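You operate a simulated robot arm through the tools that you are given. There is no shell and no other tool.

You are at the controls of a simulated two-armed robot. One attempt, no reset.

JOB
Pack up the book stand: book light folded dark, both page clips down, backrest flat.
Fine: clips down before the book comes off; stand it beside the green bookend before the backrest goes down. Set down upright: short grey book.
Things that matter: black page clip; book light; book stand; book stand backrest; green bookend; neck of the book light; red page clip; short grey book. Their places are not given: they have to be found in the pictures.

It is judged by the outcome, as a careful person would: the job done as asked, and still so three seconds after it is handed in. It fails if anything else is knocked over, pushed out of place, dropped, spilled or broken.

ROBOT AND FRAMES
Two 7-joint arms with four-finger grippers on one trunk that stands fixed in place. Base frame: the origin is at the foot of the trunk, x ahead of it, y to its left, z up; the work surface is at about z = 93. Lengths are in cm, angles in rad, forces in N, time in s.
The left shoulder is at [4, 18.1, 125.4], the right one opposite. With the tool pointing down near the work surface each hand reaches from about 32 to 84 cm from the base axis, measured 20 degrees to its own side. Payload 3.67 kg a hand.
Tool frame (each hand has its own): the origin (TCP) lies between the finger pads and is the grasp point; the fingertips stand 2.8 cm ahead of it; z points along the fingers, y is the line along which they close. The gripper opens to 11.2 cm; its body begins 7.3 cm behind the TCP.
Orientation is told as [roll, pitch, yaw] about the base's x, y, z axes, in that order, counted from this pose: with the fingers straight down and closing along the base's y, the tool's x points along the base's -x, its y along +y and its z along -z.

CONTROLS
- The arms move only by the tool arm_command. It takes "left_moves", "right_moves" or both (then of equal length, played together; a hand with none holds still); each is a list of rows, each a list of 2 entries, a list of its own where there are three numbers: the shift along the tool's x, y, z in cm, then the turn, a rotation vector about the tool's x, y, z in rad. In form: [[[tx, ty, tz], [rx, ry, rz]], ...]. A call has 1 to 20 rows; each row is the pose to reach, as a shift and turn from the pose commanded when the call began, along the tool's axes at that moment. "left_gripper" and "right_gripper" are, for a hand that has rows, the gripper command, from -1 (fully open) to 1 (shut), values between in proportion, set as the call begins (left out, the last holds). Each row takes 0.2 s and may step no farther than 5 cm and 0.15 rad from the row before; otherwise, or with a gripper value out of range, the whole call is refused. A pose out of reach is approached as far as the arm can. The call stops where the force on the tool passes 40 N (or 10 N more than at its start, if that is more) or the arm is blocked; 0.2 s more then pass. Each finger travels about 7.24 cm/s and halts on what it meets, pressing with about 37 N; the grip force reading is that of the motor and also rises with nothing between the fingers. The clock runs only during rows and for 0.2 s after the last one: add rows that repeat a pose to give the fingers time. The reply holds the time, the measured pose of the TCP, the force on the tool along the base axes, the opening and the grip force, in the units named above and with some noise, with the torque about the TCP (base axes, N m) and any sound that the robot's microphone picked up.
- Cameras (640 x 400 px; columns grow to the right, rows downward): "scene" is now at [10.25, 3.08, 148.19]; the picture's right is [0.35, -0.94, 0.00], its down [-0.54, -0.20, -0.82] and it looks along [0.77, 0.28, -0.58] (base axes); focal length 273 px, centre (320, 200). "left" rides on the left gripper at [6, 1.8, -10.4] in its tool frame; the picture's right is [-0.29, 0.96, 0.00], its down [-0.80, -0.24, -0.55] and it looks along [-0.53, -0.16, 0.83] (tool axes); focal length 234 px, centre (320, 200). "right" rides on the right gripper at [6, -1.8, -10.4] in its tool frame; the picture's right is [0.29, 0.96, 0.00], its down [-0.80, 0.24, -0.55] and it looks along [-0.53, 0.16, 0.83] (tool axes); focal length 234 px, centre (320, 200).
- get_image(camera): a new picture of that camera. The clock stands still meanwhile.
- lift_body(by): moves the trunk up (or, below 0, down) by that many cm; the arms and the scene camera ride with it, the base frame stays. It gives what a move gives, with no picture.
- turn_head(pan, tilt): turns the head with the scene camera to pan (to the left, within 1.501 rad either way) and tilt (down, from -0.506 to 1.204), counted from straight ahead of the robot. It gives what a move gives.
- probe_pixels(camera, pixels): for up to 12 pixels [column, row] of the newest picture of that camera ("zoom" is the newest enlarged one), the place [x, y, z] in the base frame of the surface seen there, good to about 0.2 cm. The clock stands still meanwhile.
- enlarge(camera, box): a new picture of the part [left, top, right, bottom] of that camera's present view, enlarged. The clock stands still meanwhile.
- close_job(): hands the job in; it is judged then, once.

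Unless the task says otherwise, let go and move clear before handing in.

The tools are called after "Request:" as name(argument=value, ...) on one line, values as JSON. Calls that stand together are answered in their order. arm_command: Moves the arms, as the interface text tells. Its arguments: {"type":"object","properties":{"left_moves":{"type":"array","items":{"type":"array"}},"left_gripper":{"type":"number"},"right_moves":{"type":"array","items":{"type":"array"}},"right_gripper":{"type":"number"}},"required":[]} The other tools are called the same way: lift_body (by) moves the trunk up or down; turn_head (pan, tilt) turns the head that bears the scene camera; get_image (camera) takes a picture; probe_pixels (camera, pixels) gives the place of the surface under pixels of a picture; enlarge (camera, box) takes an enlarged picture of a part of a camera's view; close_job () hands the job in.

At the start:

```text
time: 0.0
left_tcp_pos: [43.18, 50.65, 124.98]
left_tcp_rot: [-0.001, 0.001, -0.001]
left_ft_force: [0.0, -0.3, -0.3]
left_torque: [0.03, -0.03, 0.0]
left_grip_width: 11.2
left_grip_force: 0.0
right_tcp_pos: [42.92, 0.71, 132.85]
right_tcp_rot: [0.0, 0.0, -0.001]
right_ft_force: [0.5, 0.0, -0.2]
right_torque: [0.0, -0.02, -0.01]
right_grip_width: 11.21
right_grip_force: 0.0
trunk travel left (down, up): [-37.5, 13.9]
head pan, tilt (commanded): [0.353, 0.614]
```

scene: 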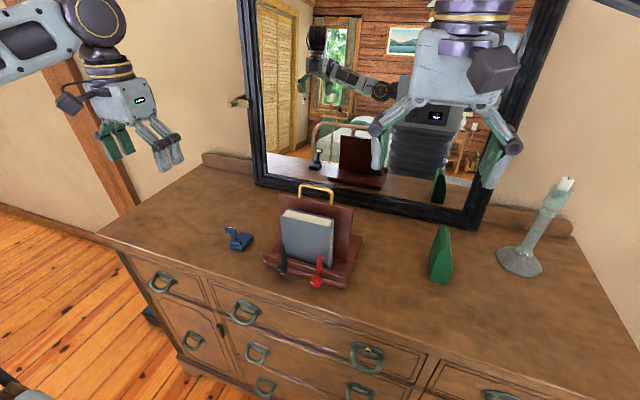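
right: 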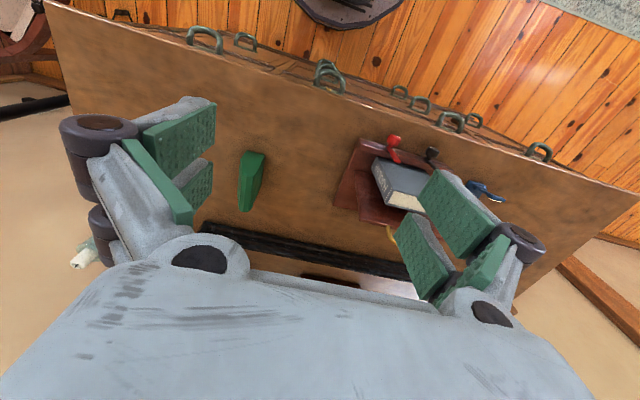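
left: 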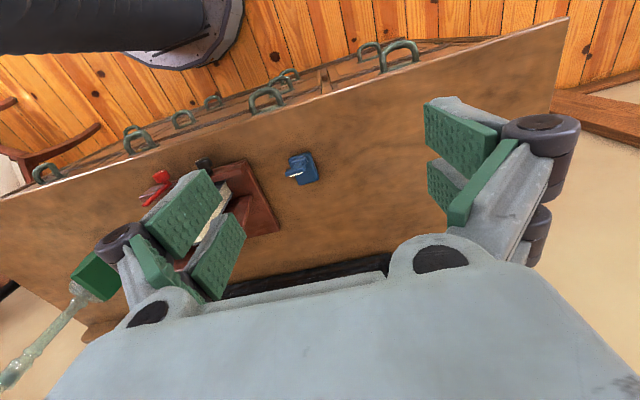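

The scene picture shows the stand around (315,240) with a grey book, black clip at (282,262), red clip at (318,272), the green bookend at (440,253), and a blue item at (237,238), perhaps the book light. I'll enlarge these to see details.

Request:
enlarge(camera="scene", box=[210, 170, 380, 300])

Request:
enlarge(camera="left", box=[120, 120, 340, 260])

Request:
enlarge(camera="right", box=[220, 100, 540, 300])

```text
3.08 times, centred on (295, 235) of scene
```

zoom: 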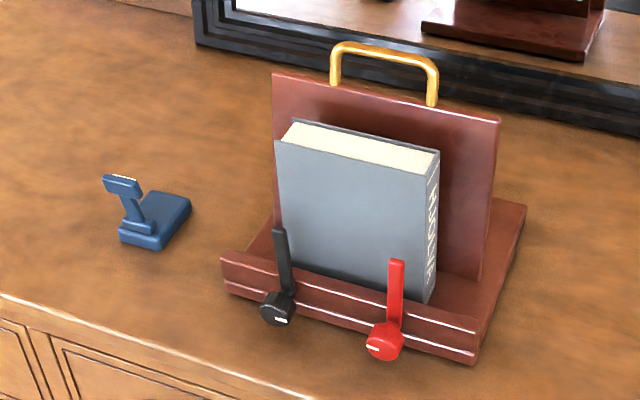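

```text
2.86 times, centred on (230, 190) of left
```

zoom: 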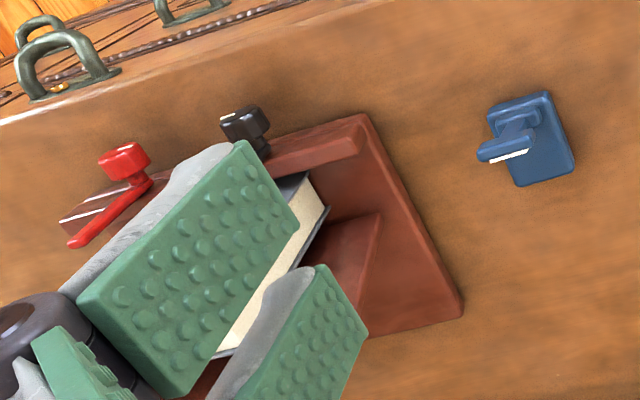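

```text
2.00 times, centred on (380, 200) of right
```

zoom: 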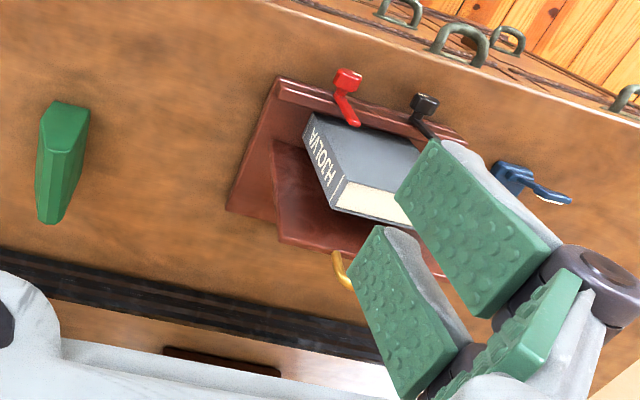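

The clips are rotating levers with knobs at the front lip of the stand; the blue book light has a hinged neck with a head. I'll zoom closer and probe.

Request:
enlarge(camera="scene", box=[255, 180, 375, 300])

```text
3.33 times, centred on (315, 240) of scene
```

zoom: 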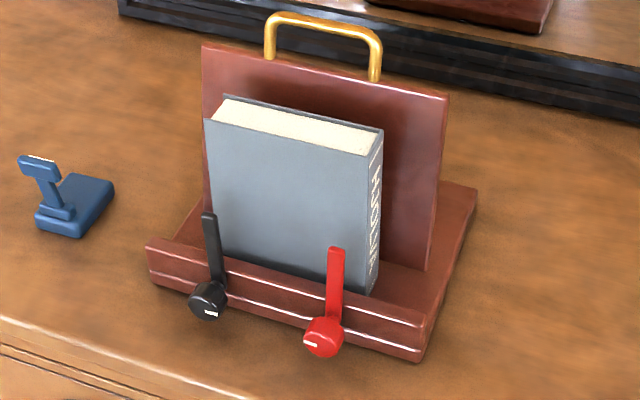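

Request:
probe_pixels(camera="zoom", pixels=[[208, 218], [212, 275], [205, 300], [337, 252], [333, 305], [322, 338], [150, 245], [425, 330], [208, 122], [365, 158], [382, 135], [225, 100]])

Request:
probe_pixels(camera="zoom", pixels=[[205, 50], [445, 98], [270, 25], [378, 45], [324, 20], [472, 192], [425, 355], [152, 282], [428, 262], [290, 115], [360, 285], [215, 250]])

Request:
probe_pixels(camera="zoom", pixels=[[25, 165], [55, 172], [40, 158], [50, 195], [60, 212], [85, 190], [110, 185], [75, 230], [40, 222], [72, 178], [415, 300], [200, 262]])

```text
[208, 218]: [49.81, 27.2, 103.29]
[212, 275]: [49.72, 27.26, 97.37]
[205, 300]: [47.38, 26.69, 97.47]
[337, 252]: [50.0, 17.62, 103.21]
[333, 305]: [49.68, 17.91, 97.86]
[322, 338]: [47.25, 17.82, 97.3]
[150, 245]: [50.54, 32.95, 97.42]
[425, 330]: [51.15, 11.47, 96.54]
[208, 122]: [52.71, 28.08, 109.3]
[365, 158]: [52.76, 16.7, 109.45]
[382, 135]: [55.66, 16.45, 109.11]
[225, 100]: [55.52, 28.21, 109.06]
```

```text
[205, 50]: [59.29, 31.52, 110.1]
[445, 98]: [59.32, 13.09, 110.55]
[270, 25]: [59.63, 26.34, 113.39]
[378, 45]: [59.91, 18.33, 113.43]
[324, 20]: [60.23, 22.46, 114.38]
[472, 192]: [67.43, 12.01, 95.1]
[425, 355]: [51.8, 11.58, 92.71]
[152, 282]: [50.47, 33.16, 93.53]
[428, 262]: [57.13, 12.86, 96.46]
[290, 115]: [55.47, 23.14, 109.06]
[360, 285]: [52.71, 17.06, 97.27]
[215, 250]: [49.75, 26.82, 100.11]
```

```text
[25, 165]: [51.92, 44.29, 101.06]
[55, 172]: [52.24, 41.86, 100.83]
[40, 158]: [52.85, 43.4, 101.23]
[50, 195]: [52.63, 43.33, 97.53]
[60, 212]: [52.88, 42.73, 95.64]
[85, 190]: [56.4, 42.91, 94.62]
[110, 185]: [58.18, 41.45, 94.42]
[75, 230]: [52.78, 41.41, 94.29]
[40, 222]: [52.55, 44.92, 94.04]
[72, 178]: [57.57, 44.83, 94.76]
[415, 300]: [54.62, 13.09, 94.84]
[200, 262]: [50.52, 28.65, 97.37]
```

I have the rough geometry: stand x 50–67, y 11–33; book x 52.7–55.6, y 16.5–28; clips at y≈27 and y≈17.8; light at (52.5, 43). Now enlarging more tightly to understand the hinges.

Request:
enlarge(camera="scene", box=[270, 235, 340, 295])

Request:
enlarge(camera="scene", box=[215, 215, 265, 260])

Request:
enlarge(camera="scene", box=[300, 120, 480, 220])

Request:
enlarge(camera="left", box=[270, 130, 340, 200])

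Request:
enlarge(camera="left", box=[130, 140, 230, 210])

Request:
enlarge(camera="right", box=[330, 120, 450, 230])

```text
6.67 times, centred on (305, 265) of scene
```

zoom: 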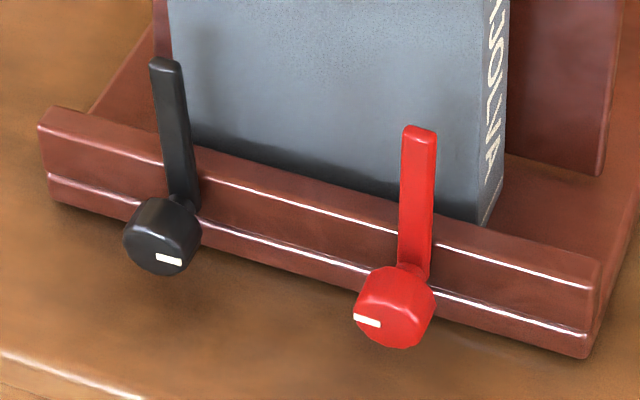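

```text
8.89 times, centred on (240, 238) of scene
```

zoom: 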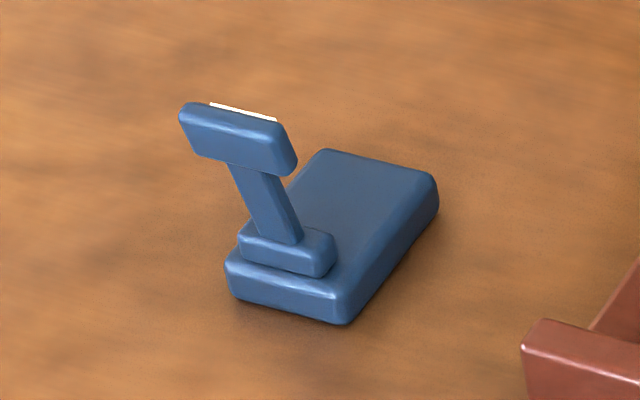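

```text
3.56 times, centred on (390, 170) of scene
```

zoom: 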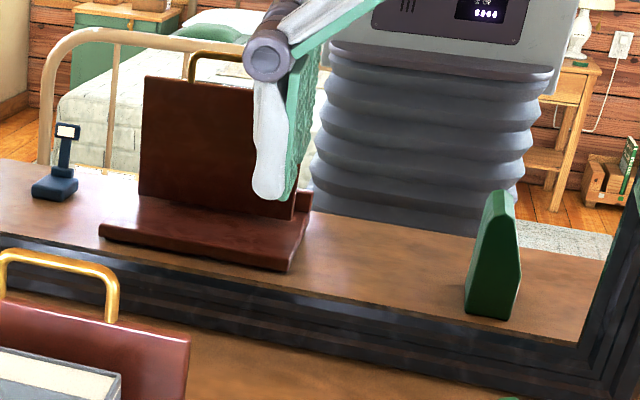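

```text
5.71 times, centred on (305, 165) of left
```

zoom: 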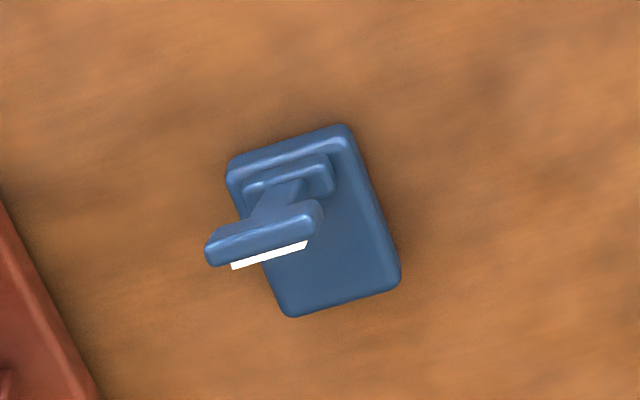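

```text
5.71 times, centred on (180, 175) of left
```

zoom: 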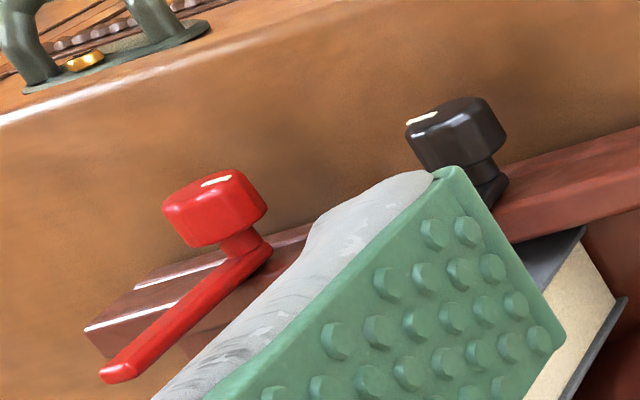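

```text
3.64 times, centred on (390, 175) of right
```

zoom: 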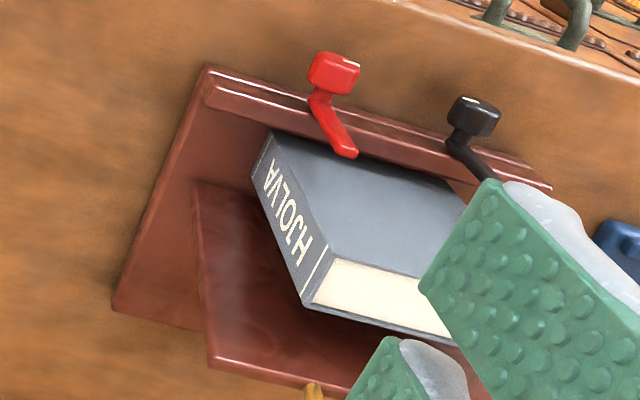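

The clips are levers on forward-facing knobs (axis along x), and the light's neck rises from a hinge block at the front end of its base, with the lit strip facing away (+x). Next I look at the bookend and the space behind the stand.

Request:
enlarge(camera="scene", box=[400, 210, 490, 300])

Request:
probe_pixels(camera="zoom", pixels=[[320, 200], [300, 100], [330, 90], [250, 260], [340, 320]])

Request:
enlarge(camera="right", box=[200, 120, 320, 240])

Request:
probe_pixels(camera="scene", pixels=[[256, 178], [310, 190], [400, 212], [470, 222], [205, 165], [330, 200], [480, 255], [520, 262], [565, 185], [400, 290], [350, 240], [380, 235]])

```text
4.44 times, centred on (445, 255) of scene
```

zoom: 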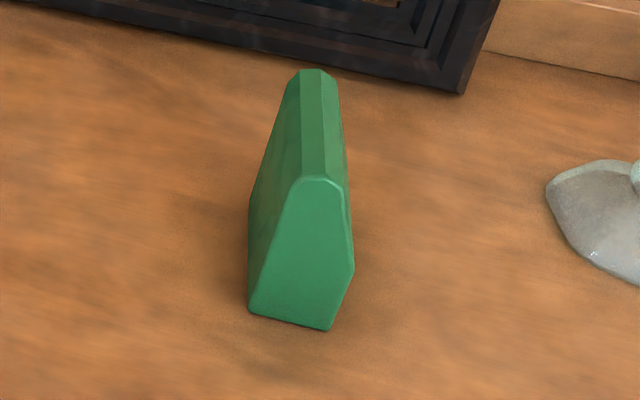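

```text
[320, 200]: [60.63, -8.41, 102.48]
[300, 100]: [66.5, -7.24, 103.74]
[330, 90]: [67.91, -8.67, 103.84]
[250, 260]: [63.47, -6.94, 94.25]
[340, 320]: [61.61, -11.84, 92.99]
```

```text
3.33 times, centred on (260, 180) of right
```

zoom: 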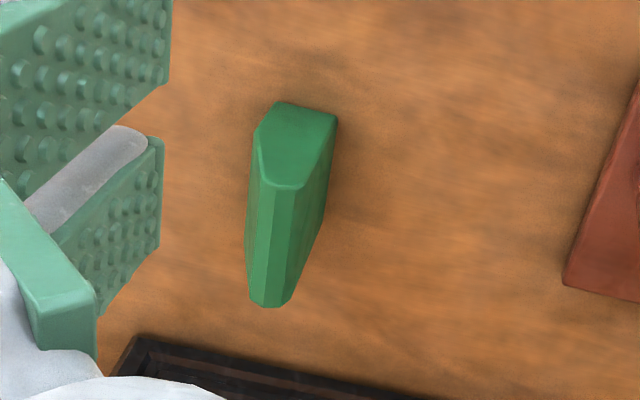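

```text
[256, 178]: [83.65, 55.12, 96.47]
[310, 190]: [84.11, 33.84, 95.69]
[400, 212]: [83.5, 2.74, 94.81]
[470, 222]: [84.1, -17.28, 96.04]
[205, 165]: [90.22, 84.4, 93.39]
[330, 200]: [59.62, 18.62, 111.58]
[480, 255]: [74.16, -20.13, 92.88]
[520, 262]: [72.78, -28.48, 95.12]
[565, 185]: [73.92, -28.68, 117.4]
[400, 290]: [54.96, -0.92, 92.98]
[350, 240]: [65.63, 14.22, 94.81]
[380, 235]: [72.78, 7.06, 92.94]
```

The mirror frame starts at x≈83.5, so a backward fold of the backrest is clear. I'll map the bookend's faces more precisely.

Request:
enlarge(camera="scene", box=[420, 220, 460, 290])

Request:
probe_pixels(camera="right", pixels=[[245, 154], [255, 152], [262, 156], [258, 180], [248, 200], [248, 210], [250, 175], [318, 174], [260, 165], [253, 195], [243, 170], [256, 155]])

```text
5.71 times, centred on (440, 255) of scene
```

zoom: 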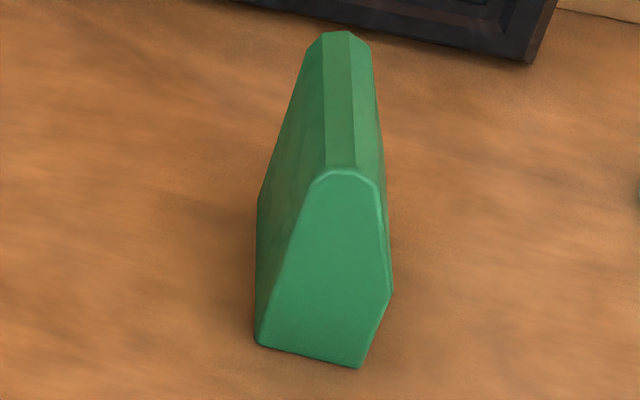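

```text
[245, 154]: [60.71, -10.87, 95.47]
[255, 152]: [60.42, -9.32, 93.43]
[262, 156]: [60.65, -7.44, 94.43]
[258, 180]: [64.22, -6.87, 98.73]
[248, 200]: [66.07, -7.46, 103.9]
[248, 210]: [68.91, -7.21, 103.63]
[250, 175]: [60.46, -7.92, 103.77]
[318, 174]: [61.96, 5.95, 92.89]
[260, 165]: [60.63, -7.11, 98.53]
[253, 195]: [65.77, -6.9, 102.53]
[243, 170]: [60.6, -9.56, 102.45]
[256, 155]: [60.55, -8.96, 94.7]
```

The bookend's +y face is vertical at y≈−6.9, x from 60.5 to ~69. I'll first close the left gripper in place to see the finger shape, and probe the light's head in close zoom.

Request:
arm_command(left_moves=[[[0, 0, 0], [0, 0, 0]], [[0, 0, 0], [0, 0, 0]], [[0, 0, 0], [0, 0, 0]], [[0, 0, 0], [0, 0, 0]], [[0, 0, 0], [0, 0, 0]]], left_gripper=1)

Request:
get_image(camera="left")

Request:
enlarge(camera="scene", box=[220, 220, 260, 255])

Request:
probe_pixels(camera="zoom", pixels=[[145, 85], [285, 110], [130, 110], [280, 160], [215, 135], [210, 90], [240, 190], [280, 250], [270, 280], [310, 265], [220, 330], [350, 350]])

```text
time: 1.2
left_tcp_pos: [43.08, 50.56, 125.0]
left_tcp_rot: [0.001, 0.0, 0.001]
left_ft_force: [-0.2, -0.7, -0.2]
left_torque: [-0.01, -0.01, 0.0]
left_grip_width: 0.03
left_grip_force: 36.4
right_tcp_pos: [42.92, 0.64, 132.89]
right_tcp_rot: [-0.001, 0.001, 0.0]
right_ft_force: [-0.1, 0.3, 0.4]
right_torque: [0.03, -0.01, 0.0]
right_grip_width: 11.23
right_grip_force: 0.1
trunk travel left (down, up): [-37.5, 13.9]
head pan, tilt (commanded): [0.353, 0.614]
```

```text
taken
```

left: 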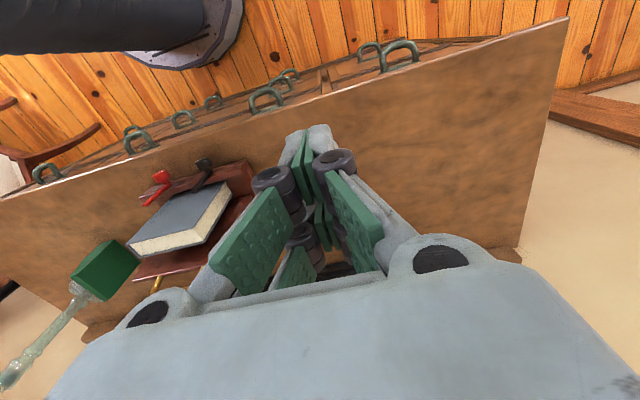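

```text
11.43 times, centred on (240, 238) of scene
```

zoom: 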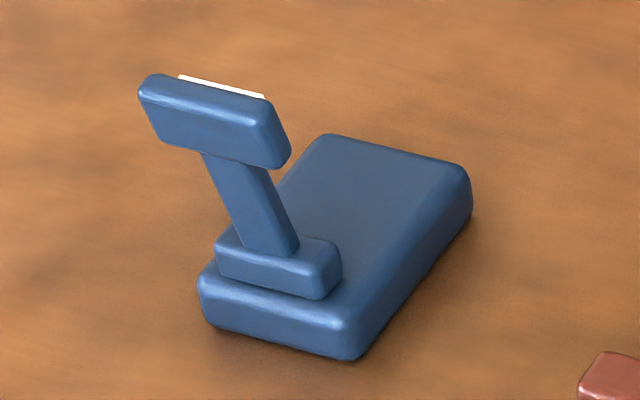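

```text
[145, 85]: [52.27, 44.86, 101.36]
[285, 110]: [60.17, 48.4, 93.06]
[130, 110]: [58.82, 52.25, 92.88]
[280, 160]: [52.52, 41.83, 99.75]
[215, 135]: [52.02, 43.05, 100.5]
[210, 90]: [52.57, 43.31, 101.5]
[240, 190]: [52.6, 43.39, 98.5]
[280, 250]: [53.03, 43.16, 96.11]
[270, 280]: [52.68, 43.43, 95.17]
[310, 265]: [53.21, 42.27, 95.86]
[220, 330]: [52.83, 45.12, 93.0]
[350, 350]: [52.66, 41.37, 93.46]
```

The light's head front face is at (52.0, 43.3, 100.5), hinge near (53.4, 43.3, 95.7), base x 52.6–58.3. I'll bring the closed left fingers in front of the head (tips just behind it, at about z 100).

Request:
arm_command(left_moves=[[[0.2, -1.5, 4.2], [0, 0, 0]], [[0, -3.2, 8.4], [0, 0, 0]], [[-0.2, -5.2, 12.6], [0, 0, 0]], [[-0.4, -7.2, 16.8], [0, 0, 0]], [[-0.6, -7.26, 20], [0, 0, 0]], [[-0.9, -7.26, 22.3], [0, 0, 0]], [[-0.9, -7.26, 22.3], [0, 0, 0]]], left_gripper=1)

Request:
enlarge(camera="scene", box=[180, 180, 300, 270])

Request:
get_image(camera="left")

```text
time: 2.8
left_tcp_pos: [44.08, 43.43, 102.55]
left_tcp_rot: [0.0, 0.001, -0.001]
left_ft_force: [-0.2, -0.2, -0.5]
left_torque: [0.01, 0.02, -0.01]
left_grip_width: 0.01
left_grip_force: 35.5
right_tcp_pos: [42.91, 0.65, 132.81]
right_tcp_rot: [0.0, 0.0, 0.001]
right_ft_force: [-0.7, 0.2, 0.5]
right_torque: [0.0, 0.0, -0.02]
right_grip_width: 11.2
right_grip_force: 0.1
trunk travel left (down, up): [-37.5, 13.9]
head pan, tilt (commanded): [0.353, 0.614]
```

```text
4.44 times, centred on (240, 225) of scene
```

zoom: 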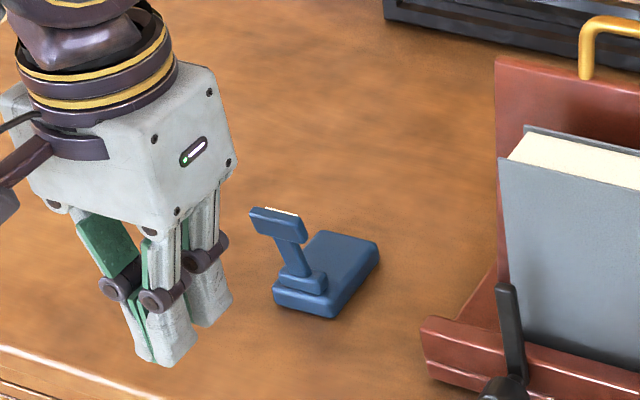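

```text
taken
```

left: 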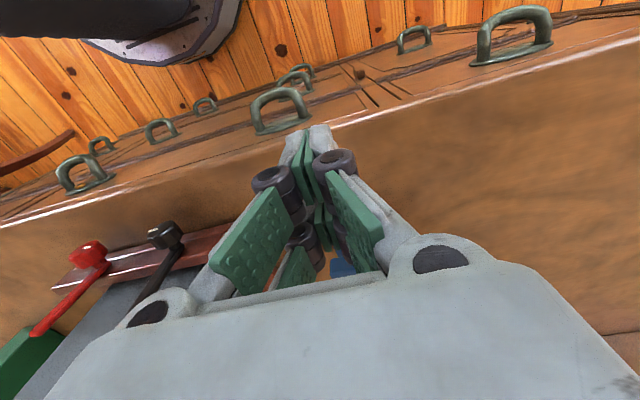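

The closed fingers stand well in front of the light (tips around zoom (175,355)). I'll probe the finger extents for exact offsets.

Request:
probe_pixels(camera="zoom", pixels=[[222, 300], [205, 315], [180, 345], [160, 358], [140, 345], [190, 335], [212, 255], [165, 300], [275, 225], [305, 230], [228, 290], [232, 165]])

```text
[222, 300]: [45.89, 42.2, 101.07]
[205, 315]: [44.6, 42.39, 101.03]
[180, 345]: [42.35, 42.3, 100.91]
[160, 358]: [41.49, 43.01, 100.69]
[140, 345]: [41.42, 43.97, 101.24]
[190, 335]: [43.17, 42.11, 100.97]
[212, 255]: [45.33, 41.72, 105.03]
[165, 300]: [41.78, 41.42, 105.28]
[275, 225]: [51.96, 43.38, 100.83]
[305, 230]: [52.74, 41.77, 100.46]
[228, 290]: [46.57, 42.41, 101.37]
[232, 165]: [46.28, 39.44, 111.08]
```

Fingertip block spans ±2.5 cm in x and ±1.2 cm in y about the TCP. I'll advance in +x, push the head about 2 cm, and then check the picture for sliding.

Request:
arm_command(left_moves=[[[-2.5, 0, 0.3], [0, 0, 0]], [[-4.5, 0, 0.3], [0, 0, 0]], [[-5.2, 0, 0.3], [0, 0, 0]], [[-5.7, 0, 0.3], [0, 0, 0]], [[-6.2, 0, 0.3], [0, 0, 0]], [[-6.7, 0, 0.3], [0, 0, 0]], [[-7.2, 0, 0.3], [0, 0, 0]]], left_gripper=1)

Request:
enlarge(camera="scene", box=[200, 190, 300, 270])

```text
time: 4.4
left_tcp_pos: [51.19, 43.23, 102.35]
left_tcp_rot: [-0.001, 0.0, 0.0]
left_ft_force: [-0.1, 0.6, 0.1]
left_torque: [-0.02, 0.01, 0.03]
left_grip_width: 0.0
left_grip_force: 35.5
right_tcp_pos: [42.97, 0.56, 132.79]
right_tcp_rot: [0.0, -0.001, 0.002]
right_ft_force: [0.5, 0.2, 0.2]
right_torque: [-0.02, 0.02, 0.0]
right_grip_width: 11.21
right_grip_force: 0.0
trunk travel left (down, up): [-37.5, 13.9]
head pan, tilt (commanded): [0.353, 0.614]
```

```text
5.00 times, centred on (250, 230) of scene
```

zoom: 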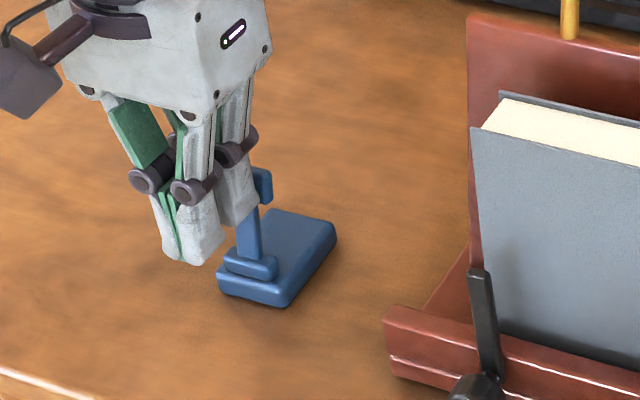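

The neck is turning with almost no force. I'll check that the base hasn't slid before continuing.

Request:
probe_pixels(camera="zoom", pixels=[[283, 300], [335, 228], [218, 285], [250, 268], [245, 225], [262, 185]])

```text
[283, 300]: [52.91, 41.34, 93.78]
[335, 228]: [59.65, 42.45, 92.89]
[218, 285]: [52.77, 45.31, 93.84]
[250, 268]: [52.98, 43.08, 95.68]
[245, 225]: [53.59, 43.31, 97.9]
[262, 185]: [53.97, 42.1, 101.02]
```

The base stays put and the neck is at about vertical. Continuing the arc forward and down.

Request:
arm_command(left_moves=[[[-0.7, 0, 0], [0, 0, 0]], [[-1.4, 0, 0], [0, 0, 0]], [[-2.1, 0, 0], [0, 0, 0]], [[-2.8, 0, 0.1], [0, 0, 0]], [[-3.4, 0, 0.7], [0, 0, 0]], [[-3.8, 0, 1.4], [0, 0, 0]], [[-4.0, 0, 2.1], [0, 0, 0]], [[-3.9, 0, 2.7], [0, 0, 0]]], left_gripper=1)

Request:
enlarge(camera="scene", box=[200, 190, 300, 270])

```text
time: 6.2
left_tcp_pos: [55.02, 43.32, 99.72]
left_tcp_rot: [0.0, 0.002, -0.001]
left_ft_force: [-0.3, 1.0, -0.9]
left_torque: [-0.02, 0.01, 0.01]
left_grip_width: 0.0
left_grip_force: 35.7
right_tcp_pos: [42.86, 0.5, 132.89]
right_tcp_rot: [0.001, -0.001, 0.0]
right_ft_force: [-1.1, 0.6, 0.3]
right_torque: [-0.04, 0.0, -0.04]
right_grip_width: 11.2
right_grip_force: 0.1
trunk travel left (down, up): [-37.5, 13.9]
head pan, tilt (commanded): [0.353, 0.614]
```

```text
5.00 times, centred on (250, 230) of scene
```

zoom: 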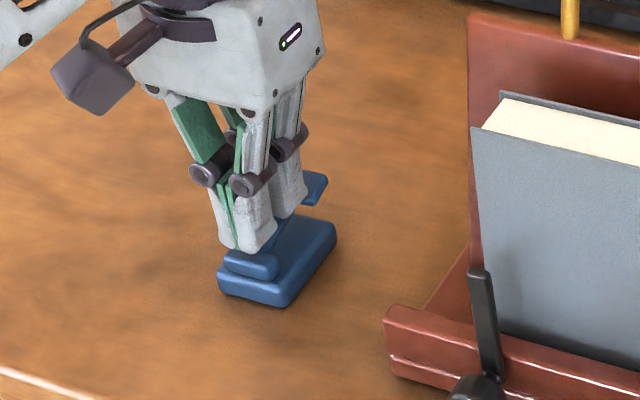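

The head is now about 70° over and the base is unmoved. Pressing straight down in small steps, watching the force.

Request:
arm_command(left_moves=[[[-0.3, 0, 0.2], [0, 0, 0]], [[-0.5, 0, 0.4], [0, 0, 0]], [[-0.5, 0, 0.6], [0, 0, 0]]], left_gripper=1)

Request:
enlarge(camera="scene", box=[210, 200, 280, 260])

```text
time: 7.0
left_tcp_pos: [55.56, 43.18, 99.14]
left_tcp_rot: [-0.002, 0.001, 0.001]
left_ft_force: [-1.2, 0.8, 0.4]
left_torque: [0.0, 0.0, 0.01]
left_grip_width: 0.0
left_grip_force: 35.4
right_tcp_pos: [42.93, 0.64, 132.85]
right_tcp_rot: [0.0, 0.0, 0.0]
right_ft_force: [-0.4, -0.3, 0.3]
right_torque: [0.02, -0.03, 0.01]
right_grip_width: 11.2
right_grip_force: 0.0
trunk travel left (down, up): [-37.5, 13.9]
head pan, tilt (commanded): [0.353, 0.614]
```

```text
6.67 times, centred on (245, 230) of scene
```

zoom: 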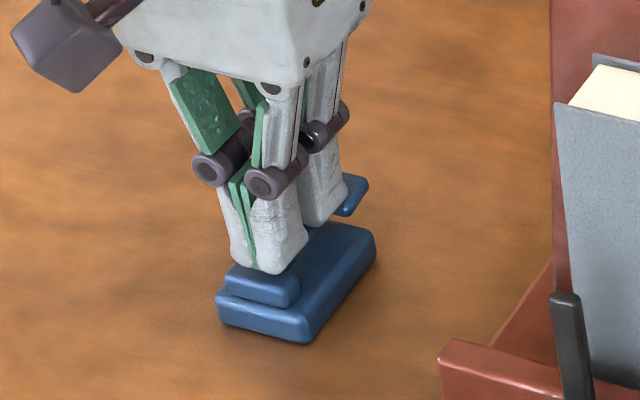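

Still light contact (tips at z≈96.3). Shifting slightly forward and pressing further down.

Request:
arm_command(left_moves=[[[-0.6, 0, 0], [0, 0, 0]], [[-1.0, 0, 0.2], [0, 0, 0]], [[-1.0, 0, 0.4], [0, 0, 0]], [[-1.0, 0, 0.6], [0, 0, 0]]], left_gripper=1)

Request:
enlarge(camera="scene", box=[210, 200, 280, 260])

```text
time: 8.0
left_tcp_pos: [56.47, 43.23, 98.54]
left_tcp_rot: [-0.001, 0.001, 0.0]
left_ft_force: [0.4, 0.1, 0.9]
left_torque: [0.02, 0.01, -0.02]
left_grip_width: 0.59
left_grip_force: 35.5
right_tcp_pos: [42.83, 0.45, 132.76]
right_tcp_rot: [0.001, 0.001, 0.001]
right_ft_force: [-0.2, -0.3, 0.1]
right_torque: [-0.03, -0.04, -0.03]
right_grip_width: 11.19
right_grip_force: 0.1
trunk travel left (down, up): [-37.5, 13.9]
head pan, tilt (commanded): [0.353, 0.614]
```

```text
6.67 times, centred on (245, 230) of scene
```

zoom: 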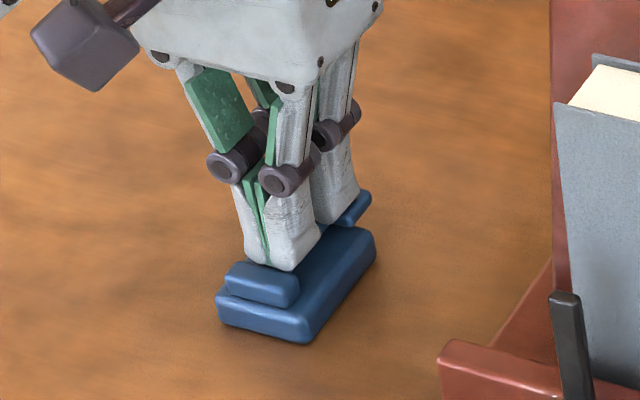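

The grip width opened to 0.59, so the tips are wedging over the narrow neck. I'll probe the head's height before going on.

Request:
probe_pixels(camera="zoom", pixels=[[358, 205], [345, 218], [368, 197], [350, 245], [325, 232], [260, 285], [308, 338], [370, 262]])

Request:
get_image(camera="left")

```text
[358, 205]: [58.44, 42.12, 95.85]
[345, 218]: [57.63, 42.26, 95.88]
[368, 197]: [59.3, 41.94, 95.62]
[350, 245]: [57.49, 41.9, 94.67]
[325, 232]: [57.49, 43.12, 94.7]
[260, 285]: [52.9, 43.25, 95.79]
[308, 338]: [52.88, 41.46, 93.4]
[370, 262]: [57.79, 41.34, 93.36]
```

```text
taken
```

left: 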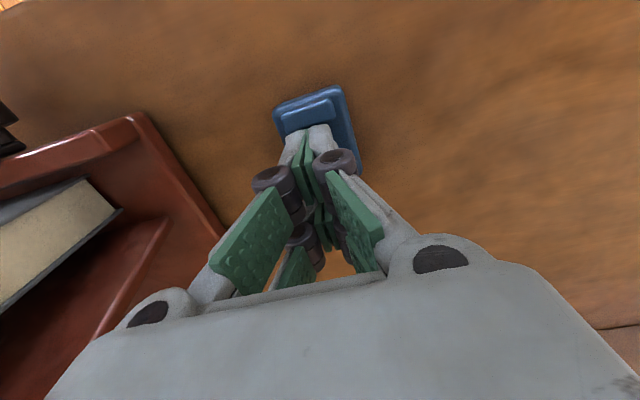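

The head's back now lies at z≈95.7, near flat. I'll open the fingers slightly so they don't drag the neck, lift, and look at it.

Request:
arm_command(left_moves=[[[0, 0, 0], [0, 0, 0]], [[0, 0, 0], [0, 0, 0]], [[0, 0, -1], [0, 0, 0]], [[0, 0, -3], [0, 0, 0]], [[1.5, 0, -6], [0, 0, 0]], [[3, 0, -9], [0, 0, 0]], [[5, 0, -12], [0, 0, 0]]], left_gripper=0.7)

Request:
enlarge(camera="scene", box=[210, 200, 280, 260])

Request:
get_image(camera="left")

```text
time: 9.6
left_tcp_pos: [51.31, 43.32, 110.49]
left_tcp_rot: [0.0, 0.0, -0.001]
left_ft_force: [-0.5, 0.0, 0.8]
left_torque: [-0.01, 0.0, 0.04]
left_grip_width: 1.66
left_grip_force: 0.1
right_tcp_pos: [42.77, 0.67, 132.92]
right_tcp_rot: [0.0, -0.001, -0.001]
right_ft_force: [-1.0, 0.1, 0.2]
right_torque: [-0.02, -0.03, -0.03]
right_grip_width: 11.19
right_grip_force: 0.0
trunk travel left (down, up): [-37.5, 13.9]
head pan, tilt (commanded): [0.353, 0.614]
```

```text
6.67 times, centred on (245, 230) of scene
```

zoom: 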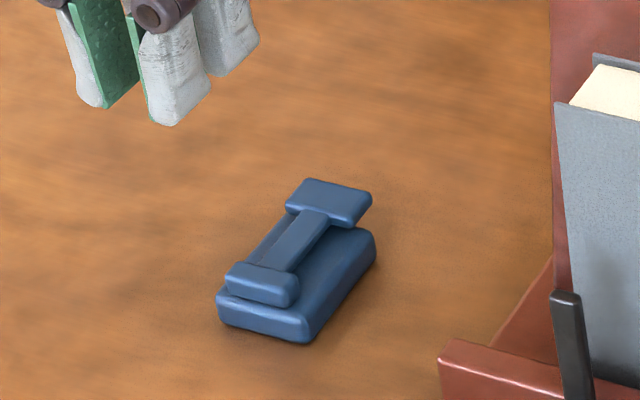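

```text
taken
```

left: 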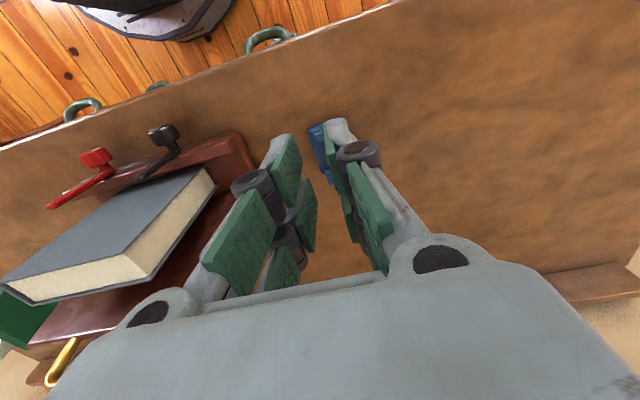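

The light is folded onto its base. I'll probe along the neck to see whether it is fully down.

Request:
probe_pixels(camera="zoom", pixels=[[270, 262], [285, 250], [300, 235], [315, 220], [305, 200], [340, 195], [360, 195], [320, 183], [330, 245], [345, 260], [335, 210]])

Request:
enlarge(camera="scene", box=[228, 212, 260, 242])

```text
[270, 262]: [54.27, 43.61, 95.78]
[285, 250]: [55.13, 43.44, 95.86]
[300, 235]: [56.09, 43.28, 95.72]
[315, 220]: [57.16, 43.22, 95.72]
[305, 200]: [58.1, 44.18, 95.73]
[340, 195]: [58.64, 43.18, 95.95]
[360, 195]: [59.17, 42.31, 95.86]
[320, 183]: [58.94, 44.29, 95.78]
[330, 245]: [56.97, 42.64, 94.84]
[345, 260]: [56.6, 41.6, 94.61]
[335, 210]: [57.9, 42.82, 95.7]
```

```text
13.33 times, centred on (244, 227) of scene
```

zoom: 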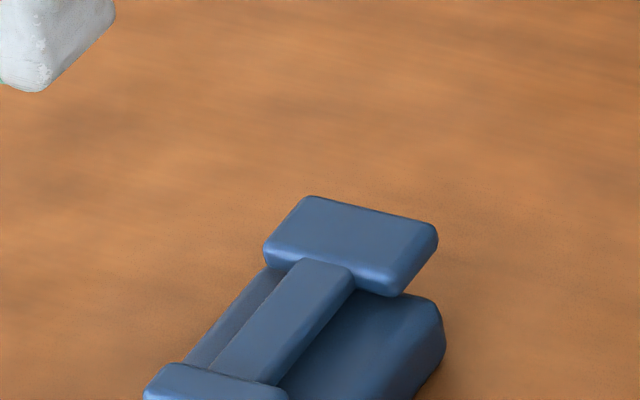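

The neck is level (z≈95.7–95.9 everywhere), folded flat with no lit strip showing. I'll make a gentle confirming press on the neck/head with closed fingers to be sure it's at its stop.

Request:
arm_command(left_moves=[[[-2, -0.7, 2], [0, 0, 0]], [[-4, -0.7, 5], [0, 0, 0]], [[-5.7, -0.7, 8], [0, 0, 0]], [[-5.7, -0.7, 10], [0, 0, 0]], [[-5.7, -0.7, 11.3], [0, 0, 0]], [[-5.7, -0.7, 11.8], [0, 0, 0]], [[-5.7, -0.7, 12.0], [0, 0, 0]], [[-5.7, -0.7, 12.15], [0, 0, 0]], [[-5.7, -0.7, 12.25], [0, 0, 0]]], left_gripper=1)

```text
time: 11.6
left_tcp_pos: [57.38, 42.61, 98.25]
left_tcp_rot: [0.001, -0.002, 0.001]
left_ft_force: [1.2, -0.3, 3.5]
left_torque: [-0.04, -0.06, 0.01]
left_grip_width: 0.62
left_grip_force: 35.8
right_tcp_pos: [42.82, 0.58, 132.83]
right_tcp_rot: [0.0, -0.001, 0.002]
right_ft_force: [0.8, -1.2, 0.3]
right_torque: [-0.03, -0.02, 0.03]
right_grip_width: 11.22
right_grip_force: 0.1
trunk travel left (down, up): [-37.5, 13.9]
head pan, tilt (commanded): [0.353, 0.614]
```

Contact force rose to 3.5 N up at tip z≈95.45, so the neck is against its stop. Opening slightly and lifting away, then I'll look at the clips from a closer angle.

Request:
arm_command(left_moves=[[[0, 0, 0], [0, 0, 0]], [[0, 0, 0], [0, 0, 0]], [[0, 0, -1], [0, 0, 0]], [[0, 0, -3], [0, 0, 0]], [[1.5, 0, -6], [0, 0, 0]], [[5, 0, -9], [0, 0, 0]], [[9, 0, -12], [0, 0, 0]], [[11.5, 0, -15], [0, 0, 0]]], left_gripper=0.7)

Request:
enlarge(camera="scene", box=[220, 200, 340, 300])

Request:
get_image(camera="left")

```text
time: 13.4
left_tcp_pos: [45.41, 42.52, 113.19]
left_tcp_rot: [0.0, 0.001, -0.001]
left_ft_force: [0.4, 0.3, 0.4]
left_torque: [0.07, 0.0, 0.03]
left_grip_width: 1.67
left_grip_force: 0.0
right_tcp_pos: [42.75, 0.55, 132.8]
right_tcp_rot: [0.001, 0.0, -0.003]
right_ft_force: [-0.2, -0.7, 0.1]
right_torque: [0.01, -0.02, -0.03]
right_grip_width: 11.23
right_grip_force: 0.0
trunk travel left (down, up): [-37.5, 13.9]
head pan, tilt (commanded): [0.353, 0.614]
```

```text
4.00 times, centred on (280, 250) of scene
```

zoom: 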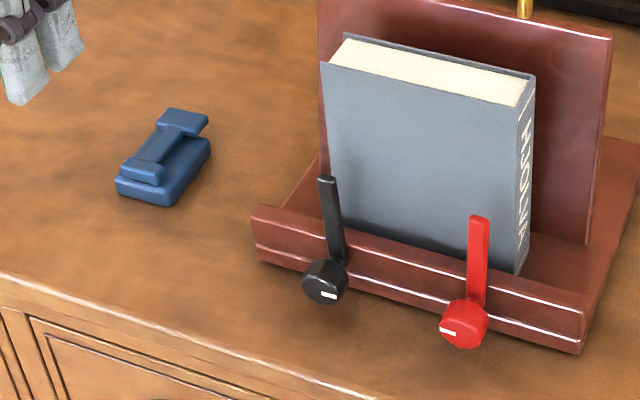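

```text
taken
```

left: 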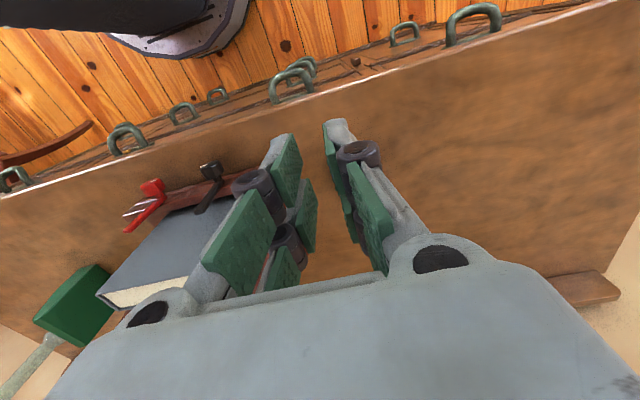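

The light is folded and its base unmoved. Now precise geometry of the two clip levers.

Request:
enlarge(camera="scene", box=[290, 237, 350, 293])

Request:
probe_pixels(camera="zoom", pixels=[[278, 145], [310, 150], [280, 220], [300, 200], [290, 275], [265, 330], [240, 320], [200, 325], [100, 240], [400, 300], [310, 165], [500, 300]])

Request:
enlarge(camera="scene", box=[265, 237, 305, 283])

Request:
probe_pixels(camera="zoom", pixels=[[190, 60], [215, 70], [215, 140], [240, 200], [230, 230], [200, 280], [170, 290], [60, 160], [100, 180], [255, 200], [330, 250], [225, 100]])

```text
7.14 times, centred on (320, 265) of scene
```

zoom: 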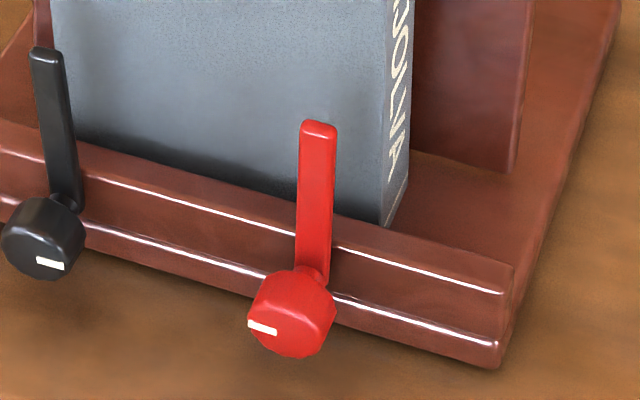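

```text
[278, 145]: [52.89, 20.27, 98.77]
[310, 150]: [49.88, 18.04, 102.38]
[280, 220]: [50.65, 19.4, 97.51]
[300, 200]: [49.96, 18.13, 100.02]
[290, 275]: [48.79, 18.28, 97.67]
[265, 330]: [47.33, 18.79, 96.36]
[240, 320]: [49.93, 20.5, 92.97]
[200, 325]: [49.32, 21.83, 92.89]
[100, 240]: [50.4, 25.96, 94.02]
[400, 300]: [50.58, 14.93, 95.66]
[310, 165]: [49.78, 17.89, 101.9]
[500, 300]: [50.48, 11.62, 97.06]
```

```text
8.70 times, centred on (285, 260) of scene
```

zoom: 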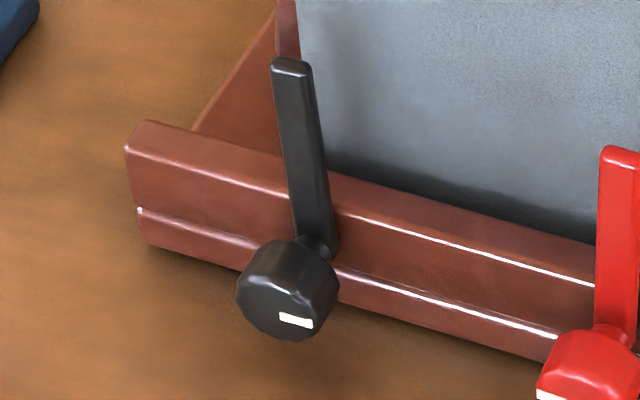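

```text
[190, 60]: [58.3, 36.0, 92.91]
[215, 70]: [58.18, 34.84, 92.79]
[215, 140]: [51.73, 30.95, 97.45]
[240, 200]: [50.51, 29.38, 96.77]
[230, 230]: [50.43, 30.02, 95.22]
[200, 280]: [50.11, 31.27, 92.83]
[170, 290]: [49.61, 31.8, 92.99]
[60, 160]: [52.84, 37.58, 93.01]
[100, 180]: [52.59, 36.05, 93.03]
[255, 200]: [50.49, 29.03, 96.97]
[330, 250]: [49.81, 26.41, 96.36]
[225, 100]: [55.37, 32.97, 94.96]
```

Levers are thin slabs at x≈49.85–50.4 just in front of the lip (front x≈50.5), pivots near z≈96.3; both folding outward is the only non-colliding way (stand edges y≈33 and 11.5). I'll place the closed left fingers on the inner side of the black lever (y≈26.5).

Request:
arm_command(left_moves=[[[0, -4.5, 0], [0, 0, 0]], [[0, -9, 0], [0, 0, 0]], [[0, -13.5, 0], [0, 0, 0]], [[0, -17.7, 0], [0, 0, 0]], [[-1.2, -17.7, 3], [0, 0, 0]], [[-2.3, -17.7, 6], [0, 0, 0]], [[-2.3, -17.7, 9.3], [0, 0, 0]], [[-2.3, -17.7, 9.3], [0, 0, 0]]], left_gripper=1)

Request:
enlarge(camera="scene", box=[250, 200, 350, 300])

Request:
get_image(camera="right")

```text
time: 15.2
left_tcp_pos: [47.92, 25.05, 103.85]
left_tcp_rot: [0.001, 0.0, -0.001]
left_ft_force: [0.4, -0.1, -0.4]
left_torque: [-0.03, 0.02, -0.02]
left_grip_width: 0.02
left_grip_force: 35.4
right_tcp_pos: [42.93, 0.64, 132.8]
right_tcp_rot: [-0.001, 0.001, 0.0]
right_ft_force: [0.2, 0.2, -1.4]
right_torque: [0.02, 0.0, 0.0]
right_grip_width: 11.21
right_grip_force: 0.1
trunk travel left (down, up): [-37.5, 13.9]
head pan, tilt (commanded): [0.353, 0.614]
```

```text
4.00 times, centred on (300, 250) of scene
```

zoom: 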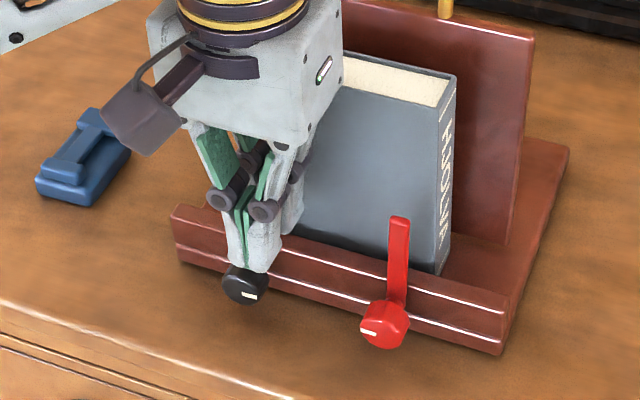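

```text
taken
```

right: 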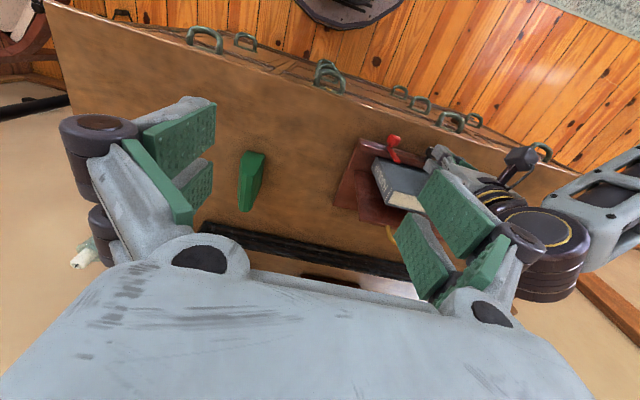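

The closed fingers stand beside the black lever (hidden behind the fingers at zoom (265,225)). A small test push toward +y to check it gives way.

Request:
arm_command(left_moves=[[[0, 0.3, 0], [0, 0, 0]], [[0, 0.6, 0], [0, 0, 0]], [[0, 0.9, 0], [0, 0, 0]]], left_gripper=1)

Request:
enlarge(camera="scene", box=[260, 230, 310, 290])

```text
time: 16.0
left_tcp_pos: [47.95, 25.78, 104.11]
left_tcp_rot: [-0.001, -0.001, -0.001]
left_ft_force: [-0.7, -0.3, -0.1]
left_torque: [0.02, 0.01, 0.03]
left_grip_width: 0.01
left_grip_force: 35.3
right_tcp_pos: [42.87, 0.6, 132.89]
right_tcp_rot: [0.001, -0.001, 0.0]
right_ft_force: [-0.2, -0.1, -0.5]
right_torque: [0.0, 0.01, -0.01]
right_grip_width: 11.2
right_grip_force: 0.1
trunk travel left (down, up): [-37.5, 13.9]
head pan, tilt (commanded): [0.353, 0.614]
```

```text
6.67 times, centred on (285, 260) of scene
```

zoom: 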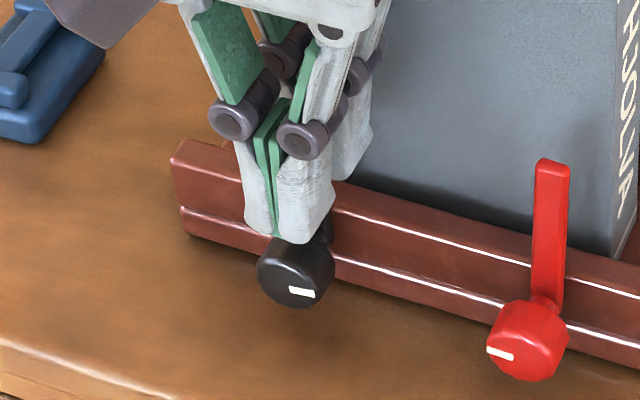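

No force yet; the lever is just being reached. Pushing another ~1 cm and watching the knob's white mark for rotation.

Request:
arm_command(left_moves=[[[0, 0.4, 0], [0, 0, 0]], [[0, 0.8, 0], [0, 0, 0]], [[0, 1.2, 0], [0, 0, 0]]], left_gripper=1)

Request:
enlarge(camera="scene", box=[260, 230, 310, 290])

```text
time: 16.8
left_tcp_pos: [47.99, 27.04, 103.99]
left_tcp_rot: [-0.001, 0.0, -0.001]
left_ft_force: [-1.1, 0.0, 0.7]
left_torque: [0.0, 0.0, -0.01]
left_grip_width: 0.0
left_grip_force: 35.5
right_tcp_pos: [42.85, 0.52, 132.76]
right_tcp_rot: [-0.001, 0.0, -0.001]
right_ft_force: [1.1, -0.8, 0.3]
right_torque: [-0.04, -0.01, 0.0]
right_grip_width: 11.19
right_grip_force: 0.0
trunk travel left (down, up): [-37.5, 13.9]
head pan, tilt (commanded): [0.353, 0.614]
```

```text
6.67 times, centred on (285, 260) of scene
```

zoom: 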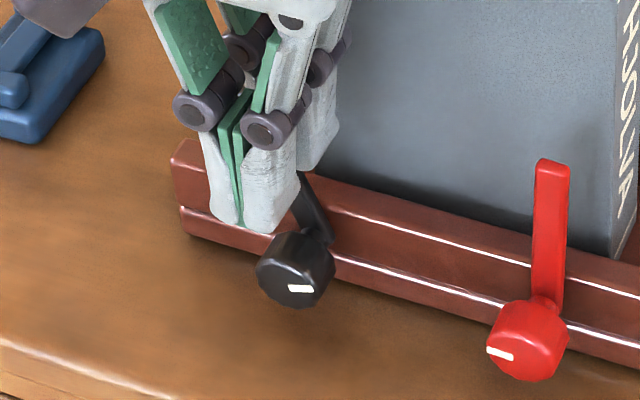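

The black lever is leaning outward (zoom (315,215)), mark turning, and the stand is unmoved. Continuing along the arc, backing off slightly in x so the tips clear the lip face.

Request:
arm_command(left_moves=[[[0, 0.66, 0.2], [0, 0, 0]], [[0, 1.26, 0.5], [0, 0, 0]], [[0.1, 1.86, 0.8], [0, 0, 0]], [[0.2, 2.36, 1.2], [0, 0, 0]], [[0.25, 2.76, 1.7], [0, 0, 0]], [[0.25, 3.06, 2.2], [0, 0, 0]], [[0.25, 3.36, 2.8], [0, 0, 0]], [[0.25, 3.56, 3.3], [0, 0, 0]]], left_gripper=1)

Request:
enlarge(camera="scene", box=[240, 220, 310, 290])

```text
time: 18.6
left_tcp_pos: [47.74, 30.63, 100.55]
left_tcp_rot: [0.0, -0.001, -0.001]
left_ft_force: [-0.2, 0.1, -0.4]
left_torque: [-0.05, -0.01, 0.01]
left_grip_width: 0.0
left_grip_force: 35.9
right_tcp_pos: [42.87, 0.7, 132.79]
right_tcp_rot: [-0.001, 0.002, 0.0]
right_ft_force: [0.5, -0.3, 0.5]
right_torque: [0.02, 0.03, 0.0]
right_grip_width: 11.2
right_grip_force: 0.1
trunk travel left (down, up): [-37.5, 13.9]
head pan, tilt (commanded): [0.353, 0.614]
```

```text
5.71 times, centred on (275, 255) of scene
```

zoom: 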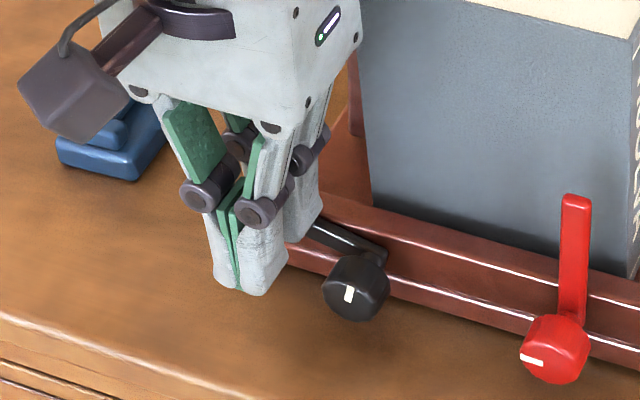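

The black lever is about 80° over with its mark pointing up. Pressing the last bit down.

Request:
arm_command(left_moves=[[[0, 0.1, 0.3], [0, 0, 0]], [[0, 0.2, 0.6], [0, 0, 0]], [[0, 0.2, 0.9], [0, 0, 0]], [[0, 0.2, 1.1], [0, 0, 0]]], left_gripper=1)

Request:
enlarge(camera="scene", box=[240, 220, 310, 290])

```text
time: 19.6
left_tcp_pos: [47.77, 30.8, 99.56]
left_tcp_rot: [0.0, 0.0, -0.001]
left_ft_force: [0.4, -0.7, 0.2]
left_torque: [0.03, 0.02, -0.02]
left_grip_width: 0.02
left_grip_force: 35.4
right_tcp_pos: [42.86, 0.61, 132.91]
right_tcp_rot: [-0.001, 0.001, 0.0]
right_ft_force: [0.1, 0.4, -0.5]
right_torque: [-0.02, -0.01, 0.0]
right_grip_width: 11.2
right_grip_force: 0.0
trunk travel left (down, up): [-37.5, 13.9]
head pan, tilt (commanded): [0.353, 0.614]
```

```text
5.71 times, centred on (275, 255) of scene
```

zoom: 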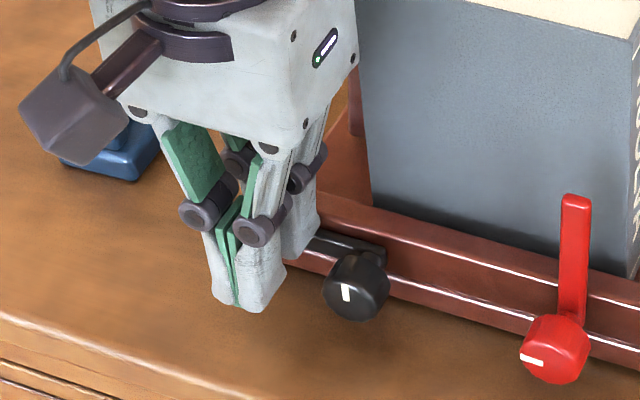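

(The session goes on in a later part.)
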